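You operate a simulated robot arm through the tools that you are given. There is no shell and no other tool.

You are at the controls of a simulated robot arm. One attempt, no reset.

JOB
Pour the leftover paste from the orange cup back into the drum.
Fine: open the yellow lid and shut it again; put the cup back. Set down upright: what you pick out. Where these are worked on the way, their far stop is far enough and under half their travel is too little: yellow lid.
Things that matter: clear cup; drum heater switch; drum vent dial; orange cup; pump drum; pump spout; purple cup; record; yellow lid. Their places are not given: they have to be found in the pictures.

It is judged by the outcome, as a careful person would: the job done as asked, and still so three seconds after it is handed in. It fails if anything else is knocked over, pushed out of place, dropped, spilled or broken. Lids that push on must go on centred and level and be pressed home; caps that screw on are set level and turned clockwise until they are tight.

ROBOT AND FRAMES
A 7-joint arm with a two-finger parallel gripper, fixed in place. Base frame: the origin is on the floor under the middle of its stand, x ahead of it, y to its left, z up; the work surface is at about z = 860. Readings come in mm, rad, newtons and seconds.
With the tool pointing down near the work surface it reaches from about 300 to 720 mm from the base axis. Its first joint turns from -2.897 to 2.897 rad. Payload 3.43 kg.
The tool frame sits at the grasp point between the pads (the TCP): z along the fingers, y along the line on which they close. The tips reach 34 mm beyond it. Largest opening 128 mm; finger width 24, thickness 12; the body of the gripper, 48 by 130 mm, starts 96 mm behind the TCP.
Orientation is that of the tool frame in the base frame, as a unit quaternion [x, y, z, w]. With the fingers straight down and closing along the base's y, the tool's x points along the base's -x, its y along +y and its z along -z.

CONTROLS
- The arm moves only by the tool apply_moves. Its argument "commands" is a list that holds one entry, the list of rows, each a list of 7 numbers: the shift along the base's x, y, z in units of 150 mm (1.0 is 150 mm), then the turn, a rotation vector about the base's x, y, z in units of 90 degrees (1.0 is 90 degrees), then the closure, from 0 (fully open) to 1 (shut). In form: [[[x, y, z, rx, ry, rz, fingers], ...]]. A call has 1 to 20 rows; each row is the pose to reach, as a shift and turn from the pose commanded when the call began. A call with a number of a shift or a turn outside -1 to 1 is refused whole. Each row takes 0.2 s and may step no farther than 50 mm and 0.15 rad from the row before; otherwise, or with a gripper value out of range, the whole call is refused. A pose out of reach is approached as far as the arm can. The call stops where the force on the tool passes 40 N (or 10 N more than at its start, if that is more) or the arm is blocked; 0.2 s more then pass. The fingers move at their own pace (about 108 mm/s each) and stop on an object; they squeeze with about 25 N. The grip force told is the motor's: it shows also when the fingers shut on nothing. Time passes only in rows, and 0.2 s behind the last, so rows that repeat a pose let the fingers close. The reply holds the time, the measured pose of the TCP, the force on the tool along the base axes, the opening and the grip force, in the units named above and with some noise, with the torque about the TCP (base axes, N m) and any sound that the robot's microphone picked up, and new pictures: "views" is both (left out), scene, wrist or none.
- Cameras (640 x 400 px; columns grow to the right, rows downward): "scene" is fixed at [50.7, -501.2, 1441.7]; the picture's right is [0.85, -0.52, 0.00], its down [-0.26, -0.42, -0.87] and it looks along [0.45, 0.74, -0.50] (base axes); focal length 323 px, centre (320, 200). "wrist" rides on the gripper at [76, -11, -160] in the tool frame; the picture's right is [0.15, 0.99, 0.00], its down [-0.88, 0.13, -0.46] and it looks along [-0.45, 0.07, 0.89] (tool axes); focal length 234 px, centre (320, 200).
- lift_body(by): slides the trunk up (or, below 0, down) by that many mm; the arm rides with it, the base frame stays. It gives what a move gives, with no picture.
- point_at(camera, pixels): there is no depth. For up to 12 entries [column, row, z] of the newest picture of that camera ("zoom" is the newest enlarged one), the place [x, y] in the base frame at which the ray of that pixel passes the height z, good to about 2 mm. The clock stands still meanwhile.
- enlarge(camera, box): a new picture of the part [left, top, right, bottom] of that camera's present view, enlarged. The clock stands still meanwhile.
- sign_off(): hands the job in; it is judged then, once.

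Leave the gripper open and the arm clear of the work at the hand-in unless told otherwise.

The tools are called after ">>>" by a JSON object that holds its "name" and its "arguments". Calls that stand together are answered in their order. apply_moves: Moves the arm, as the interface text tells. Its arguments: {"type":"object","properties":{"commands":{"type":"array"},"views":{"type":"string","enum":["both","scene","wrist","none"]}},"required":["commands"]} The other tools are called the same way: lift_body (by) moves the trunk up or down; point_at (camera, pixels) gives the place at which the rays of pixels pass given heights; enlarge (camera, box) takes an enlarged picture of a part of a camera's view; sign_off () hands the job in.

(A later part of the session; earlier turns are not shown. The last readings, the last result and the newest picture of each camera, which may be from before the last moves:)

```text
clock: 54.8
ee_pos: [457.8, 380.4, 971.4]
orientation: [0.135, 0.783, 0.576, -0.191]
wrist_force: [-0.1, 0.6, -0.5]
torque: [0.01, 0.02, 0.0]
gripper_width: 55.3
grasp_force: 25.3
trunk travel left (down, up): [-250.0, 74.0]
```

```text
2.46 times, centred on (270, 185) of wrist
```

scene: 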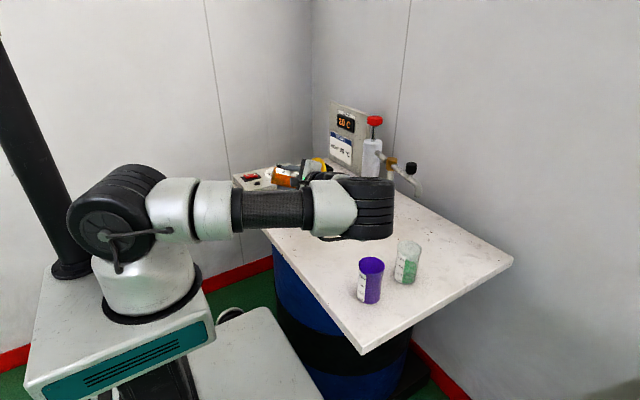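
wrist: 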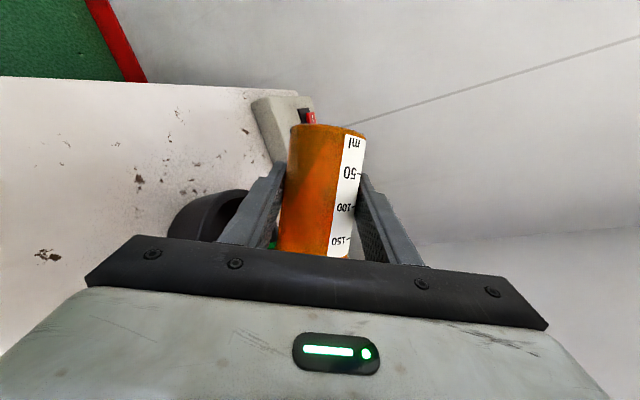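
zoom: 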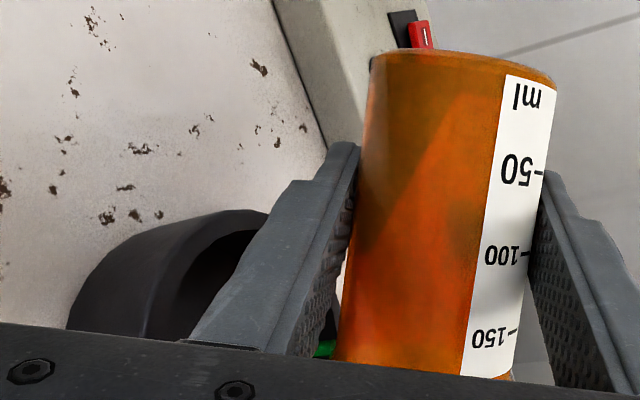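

Paste keeps draining into the neck; elbow remains high (≈ 1150). I tilt another 25° to ~135° and wait a bit.

>>> {"name": "apply_moves", "arguments": {"commands": [[[0.012, -0.004, 0, 0.019, 0.0522, 0, 1], [0.024, -0.008, 0, 0.038, 0.1044, 0, 1], [0.036, -0.013, 0, 0.057, 0.1567, 0, 1], [0.048, -0.017, 0, 0.076, 0.2089, 0, 1], [0.06, -0.021, 0, 0.095, 0.2611, 0, 1], [0.06, -0.021, 0, 0.095, 0.2611, 0, 1], [0.06, -0.021, 0, 0.095, 0.2611, 0, 1]]], "views": "both"}}

>>> {"name": "enlarge", "arguments": {"camera": "wrist", "box": [140, 110, 400, 260]}}

>>> {"name": "enlarge", "arguments": {"camera": "scene", "box": [230, 130, 350, 230]}}

```text
clock: 56.4
ee_pos: [467.3, 376.7, 971.8]
orientation: [0.236, 0.683, 0.592, -0.356]
wrist_force: [0.0, -0.7, -0.1]
torque: [0.0, 0.01, 0.0]
gripper_width: 55.0
grasp_force: 25.3
trunk travel left (down, up): [-250.0, 74.0]
```

scene: 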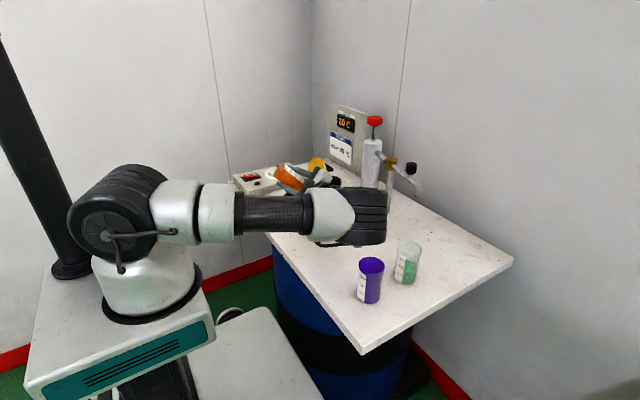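
wrist: 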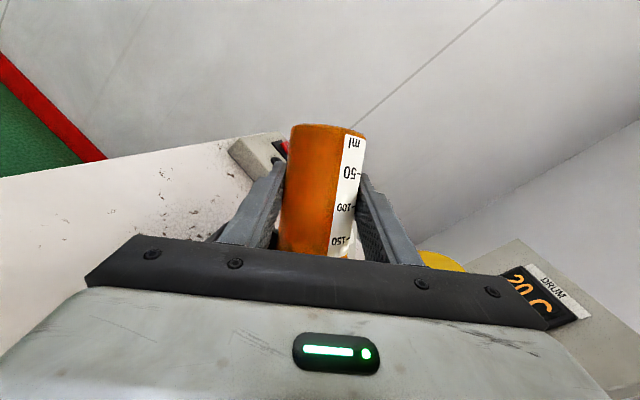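

```text
2.46 times, centred on (270, 185) of wrist
```

zoom: 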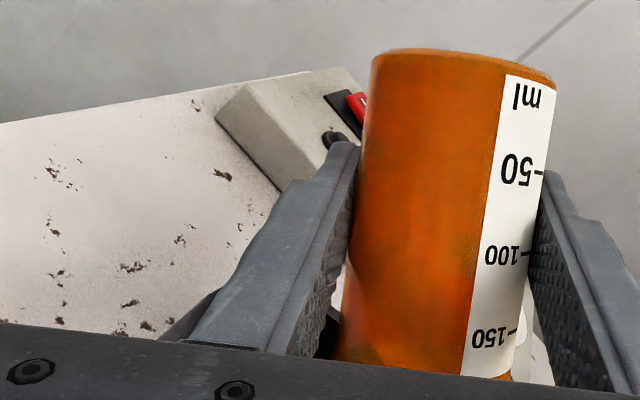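

```text
4.00 times, centred on (290, 180) of scene
```

zoom: 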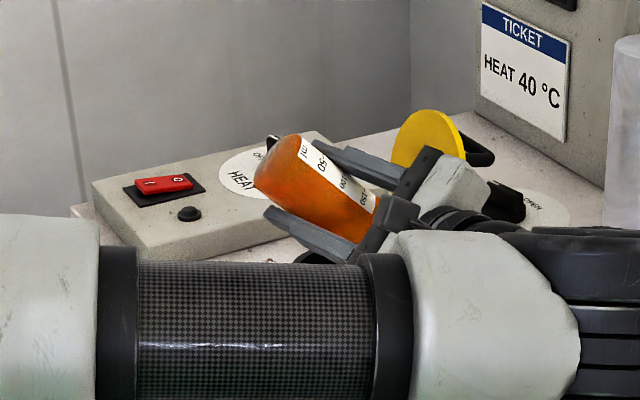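

Nearly empty (wrist force z ≈ −0.1 N, only a trace by the lip). I hold 3 s at this tilt to let it drain and look again.

>>> {"name": "apply_moves", "arguments": {"commands": [[[0.01, -0.003, 0, 0.019, 0.0522, 0, 1], [0.02, -0.007, 0, 0.038, 0.1044, 0, 1], [0.02, -0.007, 0, 0.038, 0.1044, 0, 1], [0.02, -0.007, 0, 0.038, 0.1044, 0, 1], [0.02, -0.007, 0, 0.038, 0.1044, 0, 1], [0.02, -0.007, 0, 0.038, 0.1044, 0, 1], [0.02, -0.007, 0, 0.038, 0.1044, 0, 1], [0.02, -0.007, 0, 0.038, 0.1044, 0, 1], [0.02, -0.007, 0, 0.038, 0.1044, 0, 1], [0.02, -0.007, 0, 0.038, 0.1044, 0, 1], [0.02, -0.007, 0, 0.038, 0.1044, 0, 1], [0.02, -0.007, 0, 0.038, 0.1044, 0, 1], [0.02, -0.007, 0, 0.038, 0.1044, 0, 1], [0.02, -0.007, 0, 0.038, 0.1044, 0, 1]]], "views": "both"}}

>>> {"name": "enlarge", "arguments": {"camera": "wrist", "box": [200, 110, 420, 260]}}

>>> {"name": "enlarge", "arguments": {"camera": "scene", "box": [240, 150, 350, 220]}}

```text
clock: 59.4
ee_pos: [471.6, 375.1, 971.2]
orientation: [0.273, 0.634, 0.591, -0.418]
wrist_force: [-0.3, 0.1, -0.3]
torque: [-0.01, 0.01, -0.01]
gripper_width: 54.9
grasp_force: 25.3
trunk travel left (down, up): [-250.0, 74.0]
```

scene: 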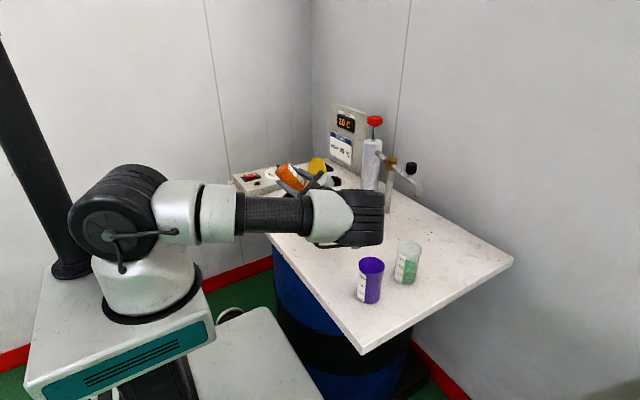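
wrist: 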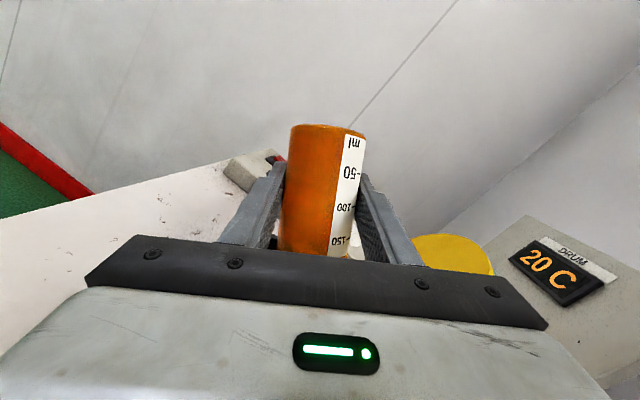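

```text
2.67 times, centred on (310, 185) of wrist
```

zoom: 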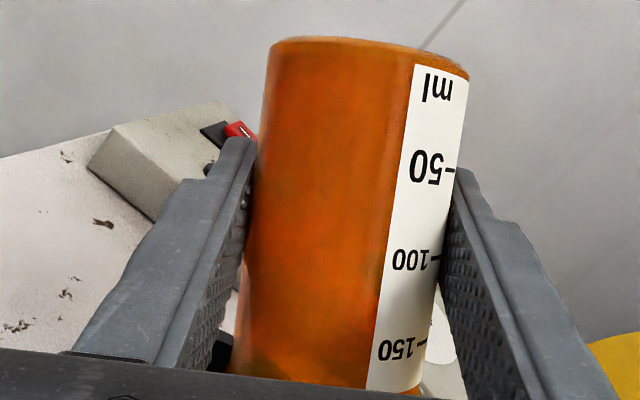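

```text
5.71 times, centred on (295, 185) of scene
```

zoom: 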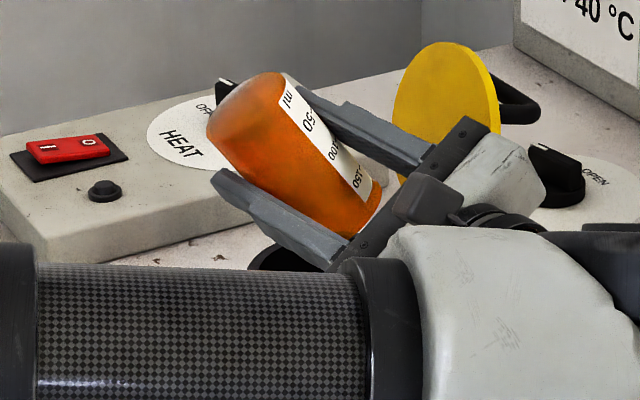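

The cup looks empty apart from a faint film. I hold another 4 s so drips finish before righting it.

>>> {"name": "apply_moves", "arguments": {"commands": [[[0, 0, 0, 0, 0, 0, 1], [0, 0, 0, 0, 0, 0, 1], [0, 0, 0, 0, 0, 0, 1], [0, 0, 0, 0, 0, 0, 1], [0, 0, 0, 0, 0, 0, 1], [0, 0, 0, 0, 0, 0, 1], [0, 0, 0, 0, 0, 0, 1], [0, 0, 0, 0, 0, 0, 1], [0, 0, 0, 0, 0, 0, 1], [0, 0, 0, 0, 0, 0, 1], [0, 0, 0, 0, 0, 0, 1], [0, 0, 0, 0, 0, 0, 1], [0, 0, 0, 0, 0, 0, 1], [0, 0, 0, 0, 0, 0, 1], [0, 0, 0, 0, 0, 0, 1], [0, 0, 0, 0, 0, 0, 1], [0, 0, 0, 0, 0, 0, 1], [0, 0, 0, 0, 0, 0, 1], [0, 0, 0, 0, 0, 0, 1], [0, 0, 0, 0, 0, 0, 1]]], "views": "wrist"}}

>>> {"name": "enlarge", "arguments": {"camera": "wrist", "box": [200, 110, 420, 260]}}

```text
clock: 63.6
ee_pos: [471.0, 376.5, 971.4]
orientation: [0.273, 0.633, 0.591, -0.418]
wrist_force: [1.5, -0.2, -1.2]
torque: [-0.02, 0.0, -0.01]
gripper_width: 55.1
grasp_force: 25.2
trunk travel left (down, up): [-250.0, 74.0]
```

wrist: 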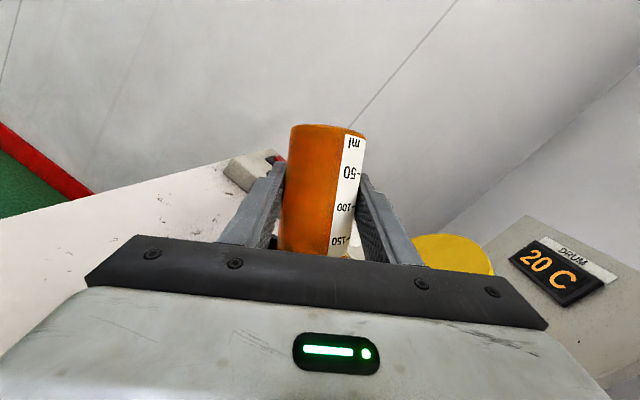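

```text
2.67 times, centred on (310, 185) of wrist
```

zoom: 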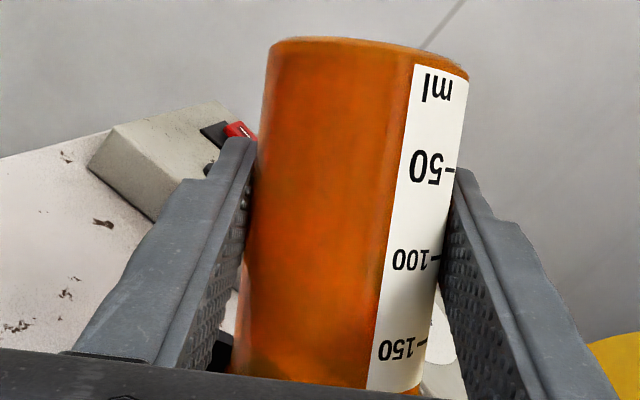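

Fully drained. I right the cup by reversing the tilt in two stages over the neck.

>>> {"name": "apply_moves", "arguments": {"commands": [[[-0.012, 0.004, 0, -0.0276, -0.0757, 0, 1], [-0.024, 0.008, 0, -0.0551, -0.1514, 0, 1], [-0.036, 0.012, 0, -0.0827, -0.2272, 0, 1], [-0.048, 0.017, 0, -0.1102, -0.3029, 0, 1], [-0.06, 0.021, 0, -0.1378, -0.3786, 0, 1], [-0.072, 0.025, 0, -0.1653, -0.4543, 0, 1], [-0.084, 0.03, 0, -0.1929, -0.53, 0, 1], [-0.096, 0.034, 0, -0.2204, -0.6058, 0, 1], [-0.108, 0.038, 0, -0.248, -0.6815, 0, 1], [-0.12, 0.042, 0, -0.2755, -0.7572, 0, 1]]], "views": "both"}}

>>> {"name": "apply_moves", "arguments": {"commands": [[[0, 0, 0, -0.0276, -0.0757, 0, 1], [0, 0, 0, -0.0551, -0.1514, 0, 1], [0, 0, 0, -0.0827, -0.2272, 0, 1], [0, 0, 0, -0.1102, -0.3029, 0, 1], [0, 0, 0, -0.1378, -0.3786, 0, 1], [0, 0, 0.03, -0.1653, -0.4543, 0, 1], [0, 0, 0.08, -0.1929, -0.53, 0, 1], [0, 0, 0.14, -0.2204, -0.6058, 0, 1], [0, 0, 0.2, -0.248, -0.6815, 0, 1], [0, 0, 0.28, -0.2755, -0.7572, 0, 1], [0, 0, 0.4, -0.2755, -0.7572, 0, 1]]], "views": "both"}}

>>> {"name": "enlarge", "arguments": {"camera": "scene", "box": [240, 110, 350, 220]}}

```text
clock: 65.8
ee_pos: [452.8, 381.0, 970.7]
orientation: [-0.025, 0.863, 0.5, 0.072]
wrist_force: [-0.5, 0.4, -0.8]
torque: [-0.01, 0.03, 0.0]
gripper_width: 55.2
grasp_force: 24.6
trunk travel left (down, up): [-250.0, 74.0]
```

scene: 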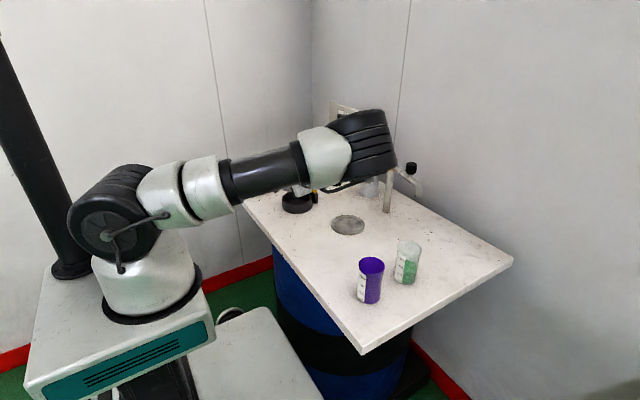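
wrist: 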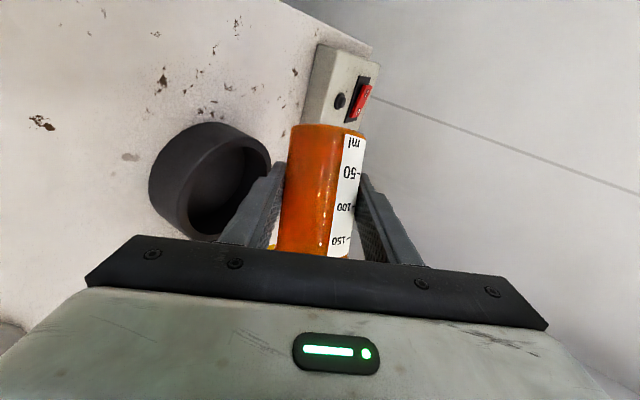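

```text
clock: 68.2
ee_pos: [452.8, 380.3, 1033.0]
orientation: [-0.312, 0.756, 0.215, 0.533]
wrist_force: [-0.5, 0.0, 0.6]
torque: [0.01, -0.02, -0.03]
gripper_width: 55.1
grasp_force: 25.5
trunk travel left (down, up): [-250.0, 74.0]
```

scene: 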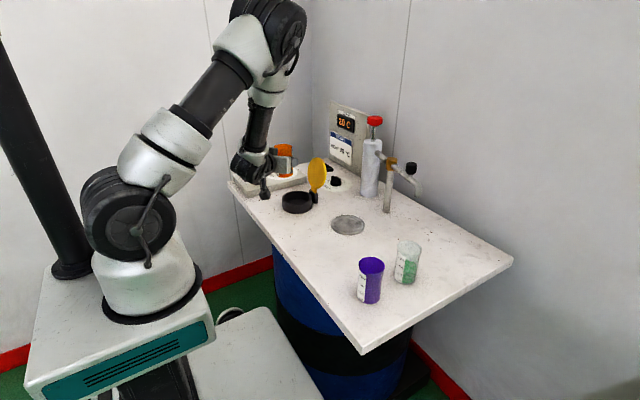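
wrist: 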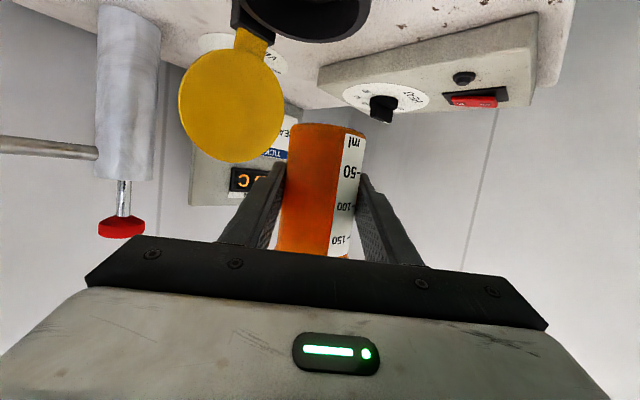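

```text
3.64 times, centred on (295, 165) of scene
```

zoom: 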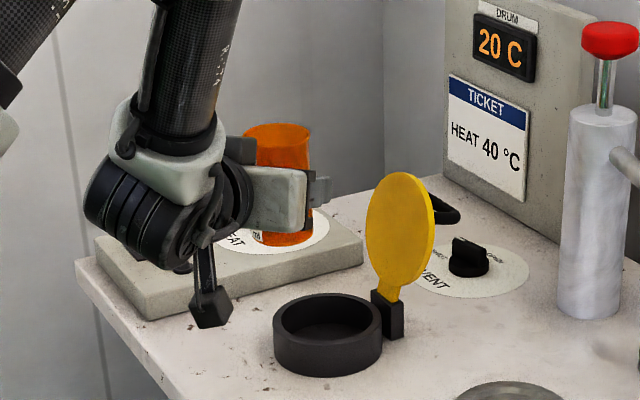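

Cup is upright and empty, lid still open, no spill around the neck. Now I carry the cup back along the same route.

>>> {"name": "apply_moves", "arguments": {"commands": [[[0.02, -0.05, 0.15, 0, 0, 0, 1], [0.06, -0.15, 0.28, 0, 0, 0, 1], [0.12, -0.32, 0.28, 0, 0, 0, 1], [0.22, -0.5, 0.28, 0, 0, 0, 1], [0.34, -0.68, 0.28, 0, 0, 0, 1], [0.471, -0.851, 0.28, 0, 0, 0, 1]]], "views": "none"}}

>>> {"name": "apply_moves", "arguments": {"commands": [[[0.06, -0.16, 0, 0, 0, 0, 1], [0.12, -0.34, 0, 0, 0, 0, 1], [0.18, -0.51, 0, 0, 0, 0, 1], [0.24, -0.68, 0, 0, 0, 0, 1], [0.3, -0.84, 0, 0, 0, 0, 1]]], "views": "scene"}}

>>> {"name": "apply_moves", "arguments": {"commands": [[[0.06, -0.16, 0, 0, 0, 0, 1], [0.12, -0.34, 0, 0, 0, 0, 1], [0.18, -0.51, 0, 0, 0, 0, 1], [0.24, -0.68, 0, 0, 0, 0, 1], [0.305, -0.843, 0, 0, 0, 0, 1]]], "views": "scene"}}

```text
clock: 69.6
ee_pos: [524.4, 252.0, 1074.3]
orientation: [-0.312, 0.757, 0.215, 0.532]
wrist_force: [-0.5, -0.7, 0.1]
torque: [0.0, 0.02, -0.02]
gripper_width: 54.6
grasp_force: 25.1
trunk travel left (down, up): [-250.0, 74.0]
```

```text
clock: 70.8
ee_pos: [567.9, 128.8, 1073.0]
orientation: [-0.313, 0.757, 0.216, 0.531]
wrist_force: [-1.3, 0.2, -0.3]
torque: [0.0, 0.03, -0.02]
gripper_width: 55.3
grasp_force: 24.6
trunk travel left (down, up): [-250.0, 74.0]
```

scene: 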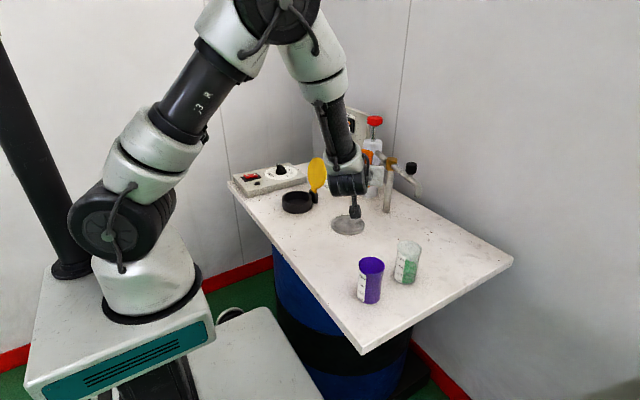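

```text
clock: 72.0
ee_pos: [614.9, 1.2, 1074.1]
orientation: [-0.311, 0.758, 0.214, 0.532]
wrist_force: [0.0, 0.3, 0.1]
torque: [-0.02, -0.02, 0.01]
gripper_width: 55.1
grasp_force: 25.1
trunk travel left (down, up): [-250.0, 74.0]
```

scene: 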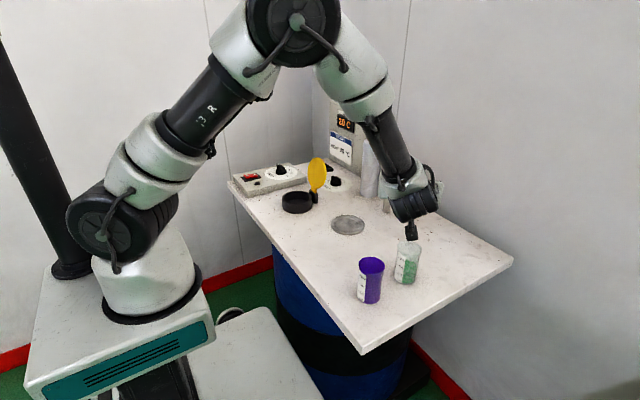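

Elbow-up now, which is fine. I continue to above the cup's original place (661, −129).

>>> {"name": "apply_moves", "arguments": {"commands": [[[0.06, -0.16, 0, 0, 0, 0, 1], [0.12, -0.34, 0, 0, 0, 0, 1], [0.18, -0.51, 0, 0, 0, 0, 1], [0.24, -0.68, 0, 0, 0, 0, 1], [0.307, -0.868, 0, 0, 0, 0, 1], [0.307, -0.868, 0, 0, 0, 0, 1]]], "views": "both"}}

```text
clock: 73.4
ee_pos: [660.4, -126.4, 1073.9]
orientation: [-0.312, 0.757, 0.216, 0.531]
wrist_force: [-0.4, 0.3, -0.3]
torque: [0.02, 0.02, 0.0]
gripper_width: 55.1
grasp_force: 25.5
trunk travel left (down, up): [-250.0, 74.0]
```

scene: 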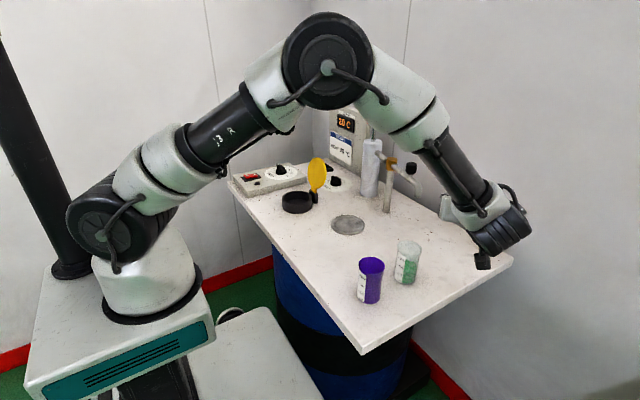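
wrist: 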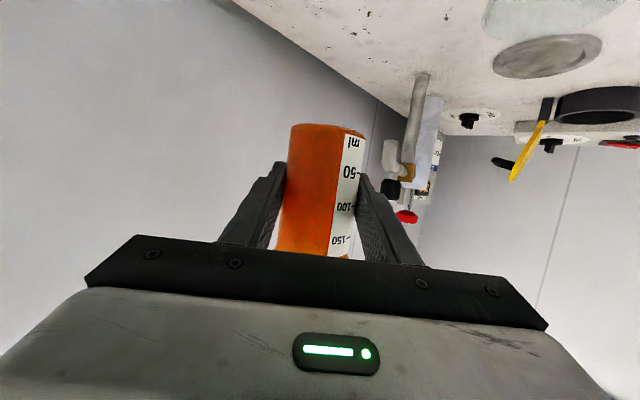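

Net commanded shift since the grasp is exactly zero in x and y, 168 mm up in z. I lower to about 5 mm above the table in two calls.

>>> {"name": "apply_moves", "arguments": {"commands": [[[0, 0, -0.15, 0, 0, 0, 1], [0, 0, -0.35, 0, 0, 0, 1], [0, 0, -0.55, 0, 0, 0, 1], [0, 0, -0.75, 0, 0, 0, 1], [0, 0, -0.9, 0, 0, 0, 1], [0, 0, -0.98, 0, 0, 0, 1]]], "views": "both"}}

>>> {"name": "enlarge", "arguments": {"camera": "scene", "box": [385, 215, 525, 305]}}

```text
clock: 74.8
ee_pos: [661.0, -126.4, 926.6]
orientation: [-0.312, 0.757, 0.215, 0.532]
wrist_force: [0.5, -0.3, 0.2]
torque: [-0.04, 0.0, 0.0]
gripper_width: 55.0
grasp_force: 25.4
trunk travel left (down, up): [-250.0, 74.0]
```

scene: 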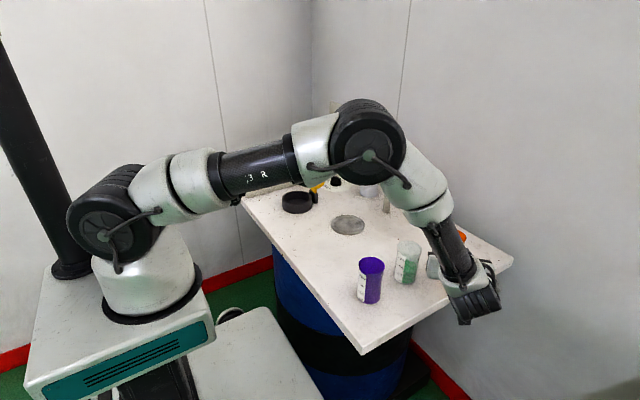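
wrist: 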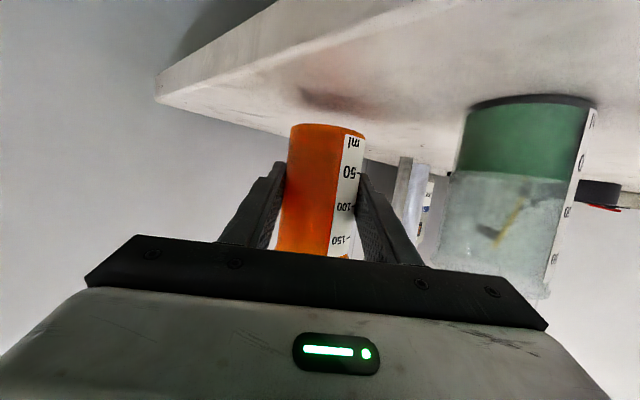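

```text
4.44 times, centred on (455, 260) of scene
```

zoom: 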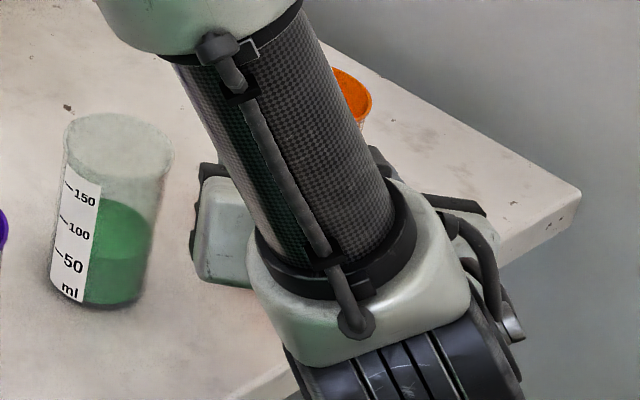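

21 mm remain. I lower gently to touch, watching the force.

>>> {"name": "apply_moves", "arguments": {"commands": [[[0, 0, -0.04, 0, 0, 0, 1], [0, 0, -0.08, 0, 0, 0, 1], [0, 0, -0.11, 0, 0, 0, 1], [0, 0, -0.125, 0, 0, 0, 1], [0, 0, -0.135, 0, 0, 0, 1], [0, 0, -0.139, 0, 0, 0, 1], [0, 0, -0.139, 0, 0, 0, 1]]], "views": "wrist"}}

```text
clock: 76.4
ee_pos: [661.4, -130.0, 906.0]
orientation: [-0.313, 0.756, 0.216, 0.532]
wrist_force: [0.2, 0.9, 6.1]
torque: [0.11, 0.12, 0.0]
gripper_width: 55.1
grasp_force: 25.2
trunk travel left (down, up): [-250.0, 74.0]
```

wrist: 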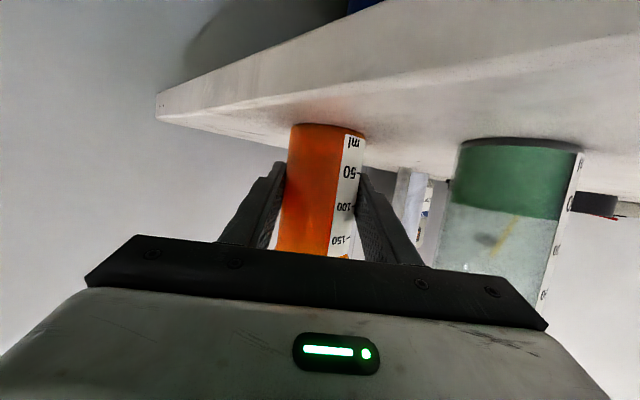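

Force z = +6 N: the cup is standing on the table at its old place. I open the gripper to 90 mm.

>>> {"name": "apply_moves", "arguments": {"commands": [[[0, 0, 0, 0, 0, 0, 0.5], [0, 0, 0, 0, 0, 0, 0.4], [0, 0, 0, 0, 0, 0, 0.3], [0, 0, 0, 0, 0, 0, 0.3]]], "views": "both"}}

```text
clock: 77.4
ee_pos: [660.8, -126.6, 907.1]
orientation: [-0.312, 0.757, 0.215, 0.532]
wrist_force: [0.4, 0.2, -0.3]
torque: [0.0, -0.01, -0.01]
gripper_width: 89.5
grasp_force: 0.0
trunk travel left (down, up): [-250.0, 74.0]
```

scene: 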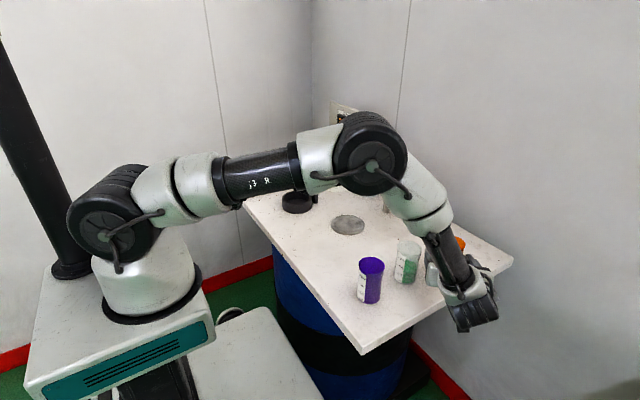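
wrist: 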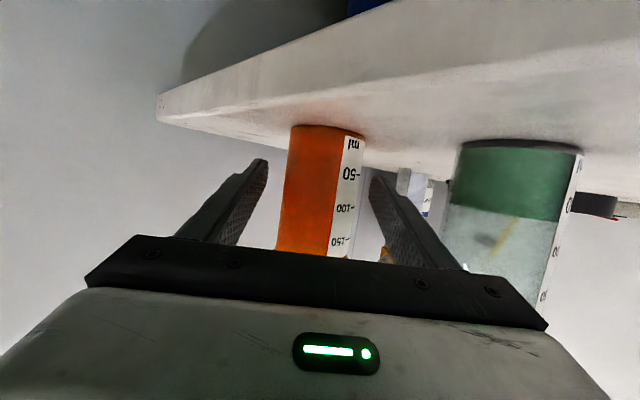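

Released; the cup stands upright. I retreat straight back along the approach direction by ≈ 130 mm, then rise.

>>> {"name": "apply_moves", "arguments": {"commands": [[[-0.06, -0.058, 0, 0, 0, 0, 0.3], [-0.15, -0.146, 0, 0, 0, 0, 0.3], [-0.27, -0.263, 0, 0, 0, 0, 0.3], [-0.4, -0.39, 0, 0, 0, 0, 0.3], [-0.52, -0.507, 0.0, 0, 0, 0, 0.3], [-0.62, -0.604, 0.1, 0, 0, 0, 0.3], [-0.62, -0.604, 0.4, 0, 0, 0, 0.3], [-0.62, -0.604, 0.7, 0, 0, 0, 0.3], [-0.62, -0.604, 1.0, 0, 0, 0, 0.3]]], "views": "both"}}

```text
clock: 79.4
ee_pos: [566.8, -217.9, 1056.3]
orientation: [-0.311, 0.757, 0.215, 0.532]
wrist_force: [0.1, 0.2, -0.3]
torque: [0.02, -0.02, 0.0]
gripper_width: 89.7
grasp_force: 0.1
trunk travel left (down, up): [-250.0, 74.0]
```

scene: 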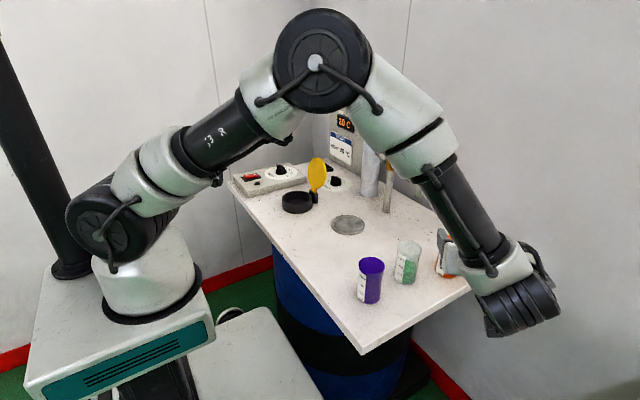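
wrist: 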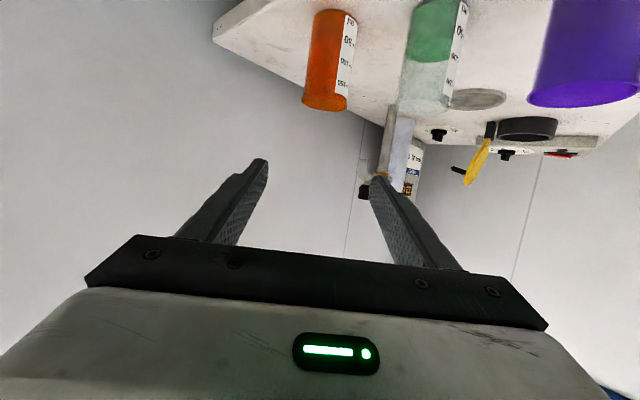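

Cup is back in place. I now swing the tool back to vertical and head for the lid, reversing the earlier path.

>>> {"name": "apply_moves", "arguments": {"commands": [[[-0.01, 0.06, 0.1, -0.0611, 0.0611, 0, 0.3], [-0.02, 0.14, 0.2, -0.1222, 0.1222, 0, 0.3], [-0.03, 0.24, 0.3, -0.1833, 0.1833, 0, 0.3], [-0.05, 0.35, 0.38, -0.2444, 0.2444, 0, 0.3], [-0.07, 0.46, 0.44, -0.3056, 0.3056, 0, 0.3], [-0.09, 0.57, 0.5, -0.3667, 0.3667, 0, 0.3], [-0.11, 0.69, 0.53, -0.4278, 0.4278, 0, 0.3], [-0.12, 0.8, 0.55, -0.4889, 0.4889, 0, 0.3], [-0.13, 0.913, 0.57, -0.55, 0.55, 0, 0.5]]], "views": "scene"}}

>>> {"name": "apply_moves", "arguments": {"commands": [[[-0.05, 0.25, 0, 0, 0, -0.05, 1], [-0.1, 0.5, 0, 0, 0, -0.1, 1], [-0.15, 0.75, 0, 0, 0, -0.15, 1], [-0.2, 1.0, 0, 0, 0, -0.2, 1]]], "views": "none"}}

>>> {"name": "enlarge", "arguments": {"camera": "scene", "box": [330, 200, 520, 320]}}

```text
clock: 81.4
ee_pos: [547.2, -82.4, 1142.2]
orientation: [-0.384, 0.923, -0.005, 0.001]
wrist_force: [0.2, 0.4, -0.4]
torque: [0.01, 0.01, 0.01]
gripper_width: 63.9
grasp_force: 0.1
trunk travel left (down, up): [-250.0, 74.0]
```

scene: 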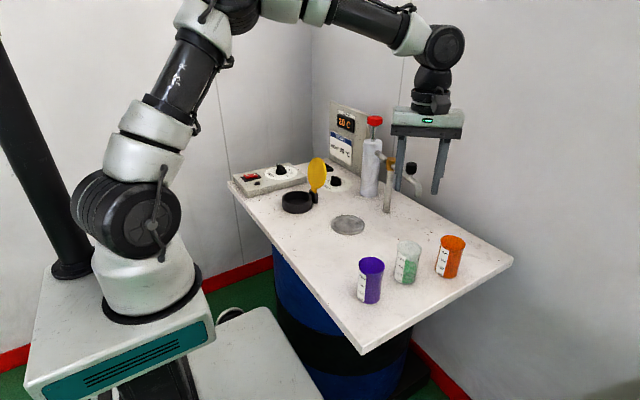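

```text
clock: 82.4
ee_pos: [517.8, 66.0, 1140.8]
orientation: [-0.234, 0.972, -0.004, 0.0]
wrist_force: [-0.2, 0.6, -1.2]
torque: [0.0, 0.03, -0.02]
gripper_width: 0.3
grasp_force: 24.6
trunk travel left (down, up): [-250.0, 74.0]
```

```text
3.33 times, centred on (425, 260) of scene
```

zoom: 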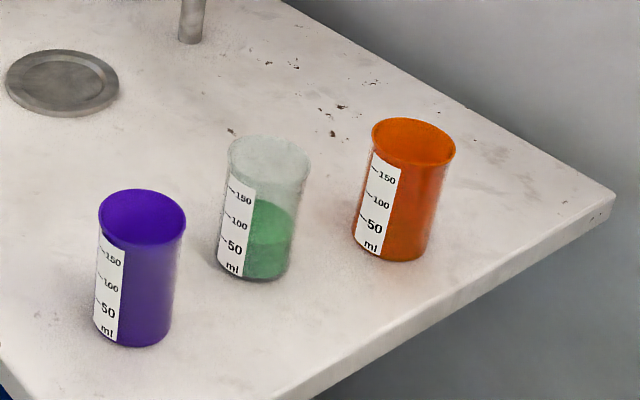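

Orange cup stands upright and empty at its place, the others untouched. Next, shutting the lid: I'll push its free edge back in −x from its +x side. First I check where the pump and vent knob are relative to that spot.

>>> {"name": "point_at", "arguments": {"camera": "scene", "pixels": [[368, 196, 860], [375, 118, 1080], [375, 118, 1100], [370, 140, 1050], [335, 184, 870], [329, 175, 860], [317, 160, 1020], [316, 172, 970]]}}

>>> {"name": "apply_moves", "arguments": {"commands": [[[0.0, 0.25, 0.05, 0, 0, -0.06, 1], [0.0, 0.5, 0.05, 0, 0, -0.12, 1], [0.0, 0.75, 0.05, 0, 0, -0.18, 1], [0.0, 1.0, 0.05, 0, 0, -0.24, 1]]], "views": "none"}}

>>> {"name": "apply_moves", "arguments": {"commands": [[[0.08, 0.25, 0, 0, 0, -0.06, 1], [0.18, 0.5, 0, 0, 0, -0.06, 1], [0.3, 0.75, 0, 0, 0, -0.06, 1], [0.42, 1.0, 0, 0, 0, -0.06, 1], [0.42, 1.0, 0, 0, 0, -0.06, 1]]], "views": "both"}}

```text
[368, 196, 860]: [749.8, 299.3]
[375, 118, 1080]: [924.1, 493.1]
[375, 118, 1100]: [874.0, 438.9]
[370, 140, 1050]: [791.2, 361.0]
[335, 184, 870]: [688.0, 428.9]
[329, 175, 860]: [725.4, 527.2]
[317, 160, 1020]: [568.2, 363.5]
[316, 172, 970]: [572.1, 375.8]
```

```text
clock: 83.4
ee_pos: [517.5, 218.4, 1149.2]
orientation: [-0.048, 0.999, -0.006, 0.0]
wrist_force: [0.3, 0.3, 0.6]
torque: [-0.05, 0.0, 0.02]
gripper_width: 0.1
grasp_force: 25.0
trunk travel left (down, up): [-250.0, 74.0]
```

```text
clock: 84.6
ee_pos: [542.0, 288.5, 1146.5]
orientation: [-0.003, 1.0, -0.003, 0.001]
wrist_force: [0.0, 0.4, -0.3]
torque: [0.04, 0.01, 0.0]
gripper_width: 0.0
grasp_force: 25.4
out of reach, approached as far as the arm can: row 2, 3, 4, 5
trunk travel left (down, up): [-250.0, 74.0]
```

scene: 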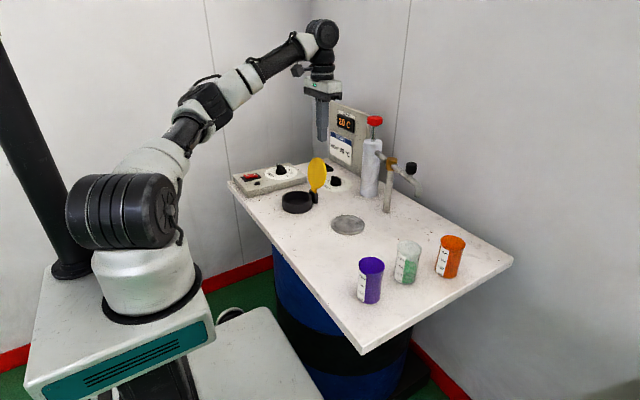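
wrist: 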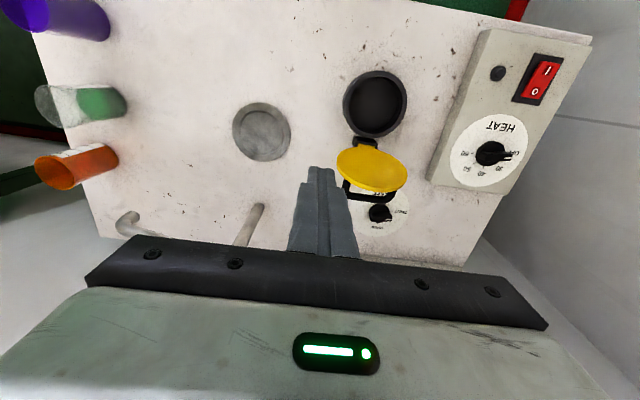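

The arm could not reach that far at that height. Lower it can reach farther; I check where the command stands by lowering 40 mm only (tips stay ≥ 40 mm above the lid).

>>> {"name": "apply_moves", "arguments": {"commands": [[[0, 0, -0.13, 0, 0, 0, 1], [0, 0, -0.27, 0, 0, 0, 1], [0, 0, -0.27, 0, 0, 0, 1]]], "views": "scene"}}

```text
clock: 85.4
ee_pos: [544.1, 288.7, 1105.0]
orientation: [-0.002, 1.0, -0.006, 0.0]
wrist_force: [-0.4, 0.5, -0.2]
torque: [0.0, -0.01, 0.03]
gripper_width: 0.0
grasp_force: 25.3
trunk travel left (down, up): [-250.0, 74.0]
```

scene: 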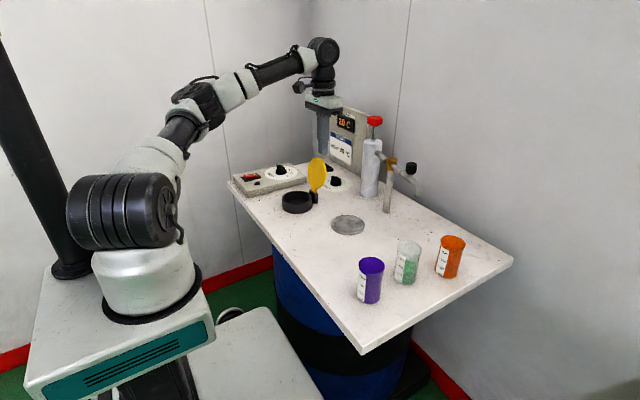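

Commands restart from the reached pose. I raise the trunk by 60 mm to gain reach at this height.

>>> {"name": "lift_body", "arguments": {"by": 60}}

```text
clock: 86.4
ee_pos: [544.1, 288.2, 1165.6]
orientation: [-0.001, 1.0, -0.006, -0.001]
wrist_force: [-0.6, -0.1, 0.2]
torque: [-0.01, -0.02, 0.01]
gripper_width: 0.0
grasp_force: 24.9
trunk travel left (down, up): [-310.0, 14.0]
```

Now move over to (606, 370) at z ≈ 1092 (tips ≥ 30 mm above the lid's top edge).

>>> {"name": "apply_moves", "arguments": {"commands": [[[0, 0, -0.2, 0, 0, 0, 1], [0.02, 0.05, -0.42, 0, 0, 0, 1], [0.12, 0.2, -0.49, 0, 0, 0, 1], [0.25, 0.37, -0.49, 0, 0, 0, 1], [0.35, 0.48, -0.49, 0, 0, 0, 1], [0.415, 0.545, -0.49, 0, 0, 0, 1], [0.415, 0.545, -0.49, 0, 0, 0, 1]]], "views": "both"}}

>>> {"name": "enlarge", "arguments": {"camera": "scene", "box": [270, 110, 370, 220]}}

```text
clock: 88.0
ee_pos: [547.7, 295.0, 1102.2]
orientation: [-0.002, 1.0, -0.005, 0.0]
wrist_force: [-0.3, -0.2, 0.0]
torque: [0.01, -0.02, 0.01]
gripper_width: 0.0
grasp_force: 25.3
out of reach, approached as far as the arm can: row 3, 4, 5, 6, 7
trunk travel left (down, up): [-310.0, 14.0]
```

scene: 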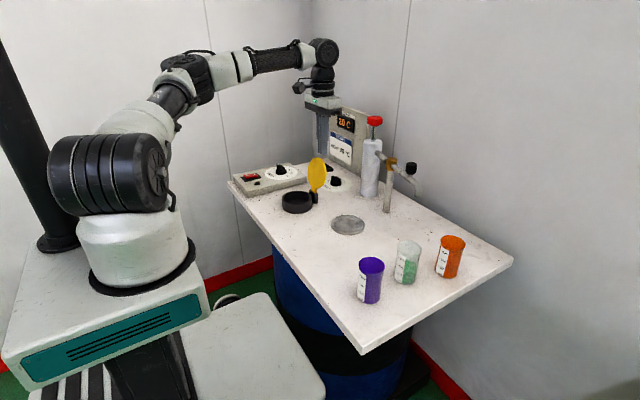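
wrist: 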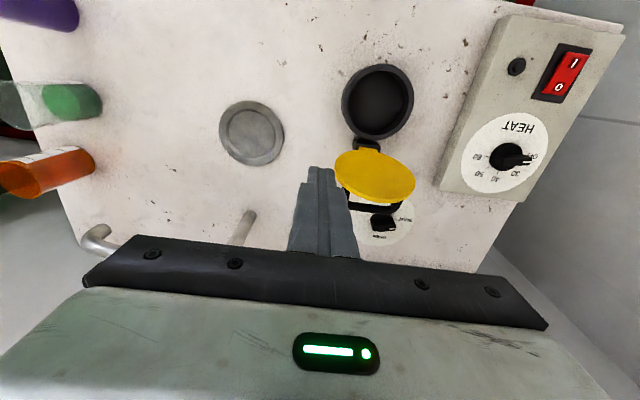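

```text
3.64 times, centred on (320, 165) of scene
```

zoom: 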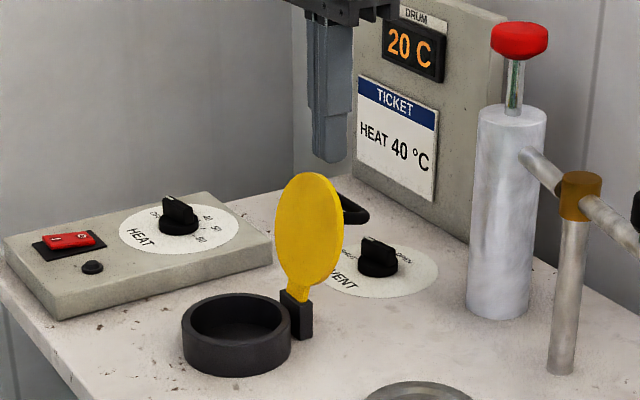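

This arm posture runs out of reach with a vertical tool. Instead I tilt the tool 45° forward (as before, hand nearer the base) so the fingertips can hook over the lid's top edge (≈ x 572, z 1024) from above and pull it back. First tilt here and move to (588, 370) at z ≈ 1115.

>>> {"name": "apply_moves", "arguments": {"commands": [[[-0.03, 0.02, 0.03, 0, -0.08, 0, 1], [-0.03, 0.05, 0.06, 0, -0.16, 0, 1], [0.0, 0.12, 0.09, 0, -0.24, 0, 1], [0.06, 0.22, 0.09, 0, -0.32, 0, 1], [0.13, 0.33, 0.09, 0, -0.4, 0, 1], [0.2, 0.43, 0.09, 0, -0.48, 0, 1], [0.27, 0.5, 0.09, 0, -0.5, 0, 1], [0.27, 0.5, 0.09, 0, -0.5, 0, 1]]], "views": "both"}}

>>> {"name": "enlarge", "arguments": {"camera": "scene", "box": [270, 110, 370, 220]}}

```text
clock: 89.8
ee_pos: [607.4, 354.0, 1083.8]
orientation: [-0.03, 0.932, 0.041, 0.36]
wrist_force: [0.9, -0.1, 0.3]
torque: [0.03, 0.04, 0.01]
gripper_width: 0.0
grasp_force: 25.7
out of reach, approached as far as the arm can: row 6, 7
trunk travel left (down, up): [-310.0, 14.0]
```

scene: 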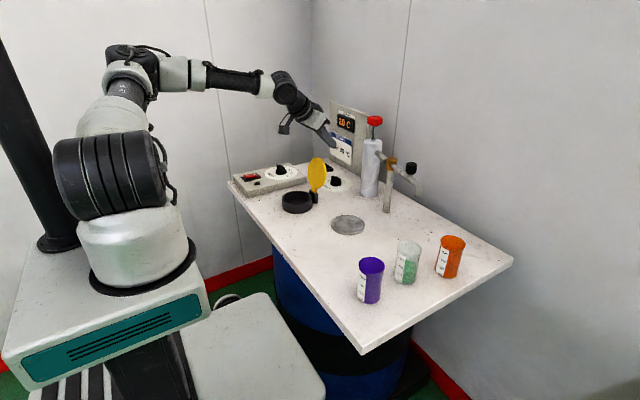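
wrist: 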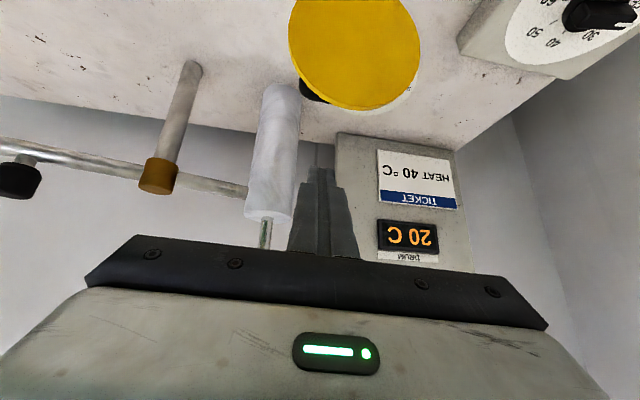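

```text
3.64 times, centred on (320, 165) of scene
```

zoom: 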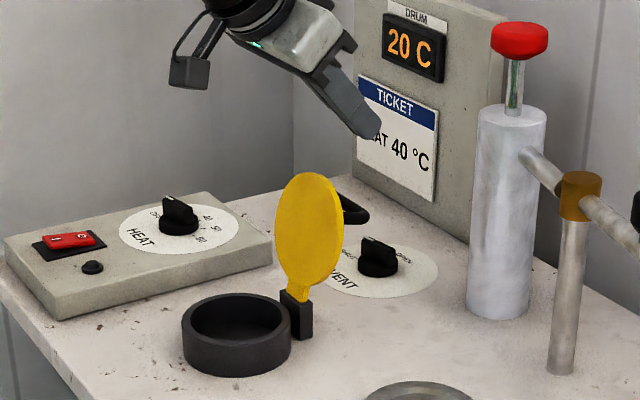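

The tilted posture reaches. Lid's top edge is at about (570, 1024). I correct the small yaw, move to (586, 369, 1075), then lower to z ≈ 1041 so the tips hang ~15 mm below the edge on its +x side.

>>> {"name": "apply_moves", "arguments": {"commands": [[[-0.04, 0.03, 0.0, 0, 0, -0.03, 1], [-0.09, 0.07, -0.03, 0, -0.02, -0.06, 1], [-0.14, 0.1, -0.06, 0, -0.03, -0.07, 1], [-0.14, 0.1, -0.06, 0, -0.03, -0.07, 1]]], "views": "both"}}

>>> {"name": "enlarge", "arguments": {"camera": "scene", "box": [270, 110, 370, 220]}}

```text
clock: 90.8
ee_pos: [592.9, 363.9, 1094.3]
orientation: [0.0, 0.927, 0.015, 0.375]
wrist_force: [1.1, 0.0, 0.1]
torque: [-0.03, -0.02, -0.01]
gripper_width: 0.0
grasp_force: 25.3
out of reach, approached as far as the arm can: row 1, 2, 3, 4
trunk travel left (down, up): [-310.0, 14.0]
```

scene: 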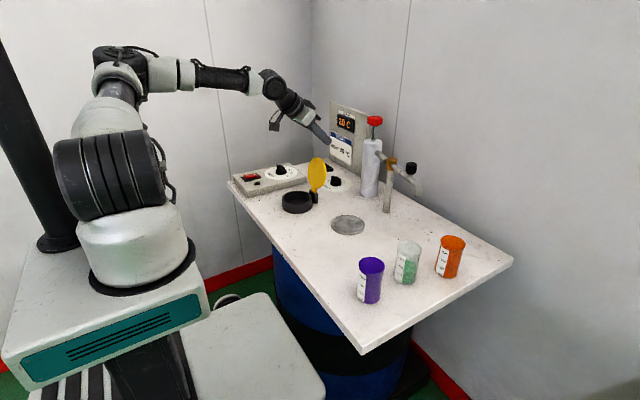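
wrist: 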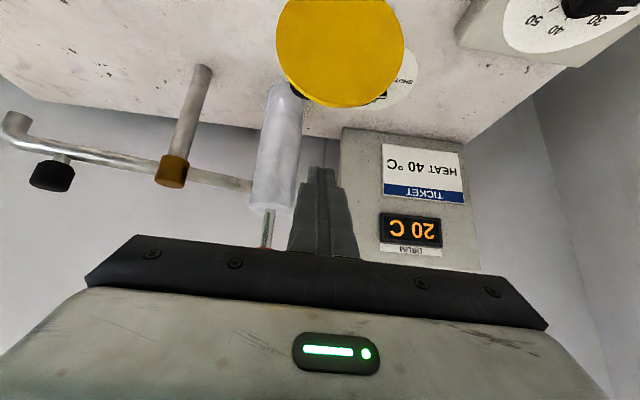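

```text
3.64 times, centred on (320, 165) of scene
```

zoom: 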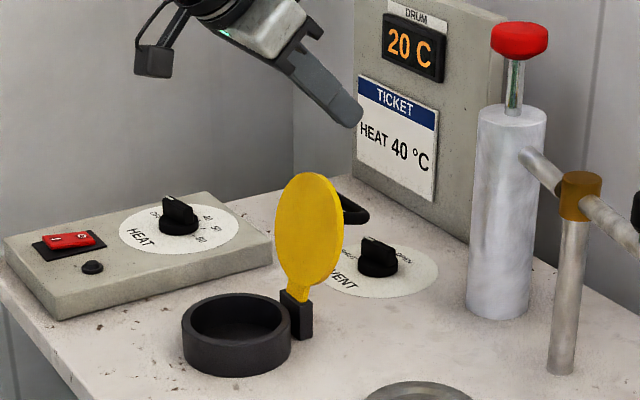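

The arm is against a joint limit in this posture, so I won't force it. I back off to a comfortable pose near the start, tool vertical, to recover the earlier posture.

>>> {"name": "apply_moves", "arguments": {"commands": [[[-0.12, 0, 0.05, 0, 0.06, 0, 1], [-0.28, -0.02, 0.15, 0, 0.14, 0, 1], [-0.44, -0.06, 0.22, 0, 0.22, 0, 1], [-0.6, -0.1, 0.25, 0, 0.3, 0, 1], [-0.76, -0.14, 0.27, 0, 0.38, 0, 1], [-0.9, -0.18, 0.28, 0, 0.46, 0, 1], [-1.0, -0.2, 0.28, 0, 0.49, 0, 1], [-1.0, -0.2, 0.28, 0, 0.49, 0, 1]]], "views": "both"}}

```text
clock: 92.6
ee_pos: [443.3, 333.2, 1138.2]
orientation: [0.006, 1.0, 0.014, 0.0]
wrist_force: [-0.5, 0.3, -0.6]
torque: [-0.01, -0.01, -0.03]
gripper_width: 0.0
grasp_force: 25.1
out of reach, approached as far as the arm can: row 2, 3
trunk travel left (down, up): [-310.0, 14.0]
```

scene: 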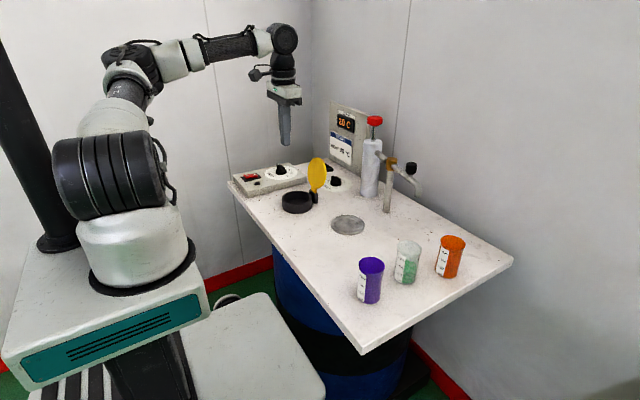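
wrist: 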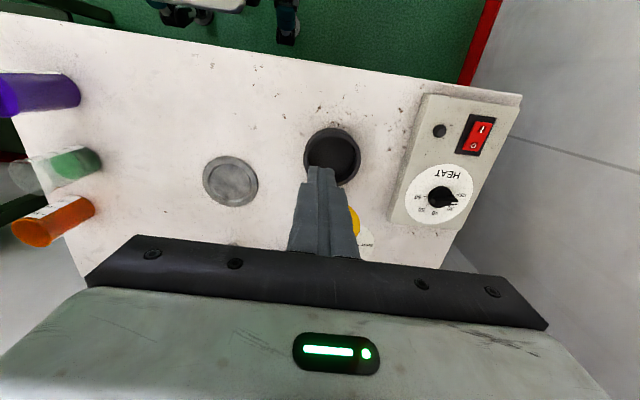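

The elbow has swivelled out to the left, which limits reach. Since closed fingers can push at any yaw, I turn the tool +45° about z here and lower the trunk back, to bring the elbow round again.

>>> {"name": "apply_moves", "arguments": {"commands": [[[0, 0, 0, 0, 0, 0.09, 1], [0, 0, 0, 0, 0, 0.18, 1], [0, 0, 0, 0, 0, 0.27, 1], [0, 0, 0, 0, 0, 0.36, 1], [0, 0, 0, 0, 0, 0.45, 1], [0, 0, 0, 0, 0, 0.5, 1], [0, 0, 0, 0, 0, 0.5, 1]]], "views": "scene"}}

>>> {"name": "lift_body", "arguments": {"by": -60}}

>>> {"name": "apply_moves", "arguments": {"commands": [[[0, 0, 0, 0, 0, 0, 1]]], "views": "scene"}}

```text
clock: 94.2
ee_pos: [442.4, 334.3, 1138.1]
orientation: [-0.379, 0.925, 0.012, -0.006]
wrist_force: [-0.4, -0.3, -0.3]
torque: [0.02, 0.0, 0.04]
gripper_width: 0.1
grasp_force: 25.0
trunk travel left (down, up): [-310.0, 14.0]
```

scene: 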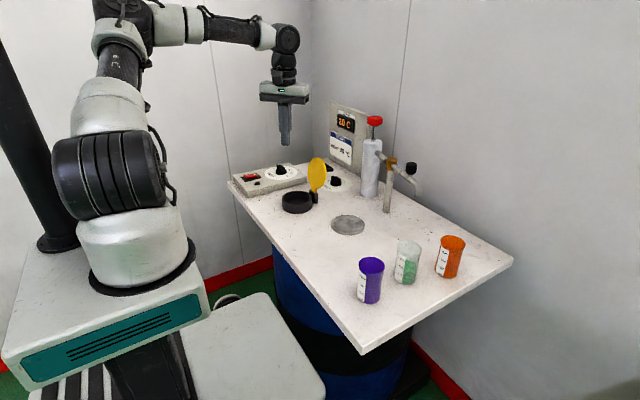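

```text
clock: 95.2
ee_pos: [442.6, 335.7, 1077.8]
orientation: [-0.378, 0.926, 0.013, -0.007]
wrist_force: [-0.6, 0.0, -0.1]
torque: [0.03, -0.01, 0.02]
gripper_width: 0.2
grasp_force: 24.8
trunk travel left (down, up): [-250.0, 74.0]
```

```text
clock: 95.6
ee_pos: [442.7, 334.6, 1077.7]
orientation: [-0.378, 0.926, 0.012, -0.007]
wrist_force: [0.1, 0.1, -0.3]
torque: [0.03, 0.01, 0.02]
gripper_width: 0.2
grasp_force: 24.2
trunk travel left (down, up): [-250.0, 74.0]
```

scene: 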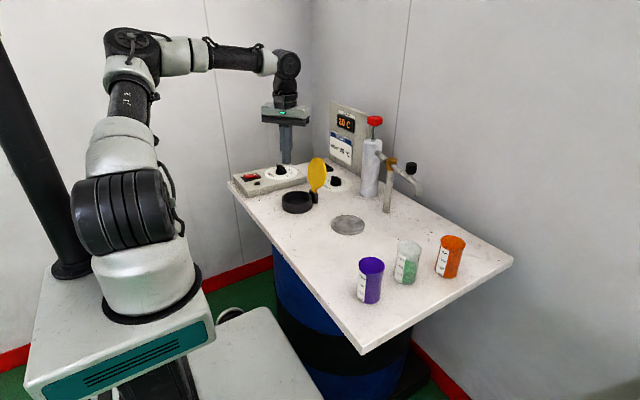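

Elbow is more upright now. I test moving outward at z ≈ 1090 (tips ≈ 30 mm above the lid's top), in steps.

>>> {"name": "apply_moves", "arguments": {"commands": [[[0.1, 0.03, 0.08, 0, 0, 0, 1], [0.25, 0.08, 0.08, 0, 0, 0, 1], [0.4, 0.13, 0.08, 0, 0, 0, 1], [0.55, 0.18, 0.08, 0, 0, 0, 1], [0.7, 0.22, 0.08, 0, 0, 0, 1], [0.8, 0.23, 0.08, 0, 0, 0, 1]]], "views": "scene"}}

```text
clock: 97.0
ee_pos: [562.2, 368.3, 1088.6]
orientation: [-0.378, 0.926, 0.014, -0.006]
wrist_force: [-0.5, 0.5, -0.1]
torque: [0.01, -0.03, 0.01]
gripper_width: 0.0
grasp_force: 25.8
trunk travel left (down, up): [-250.0, 74.0]
```

scene: 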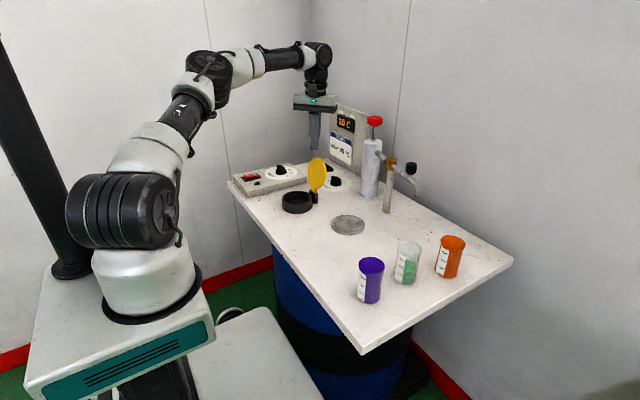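

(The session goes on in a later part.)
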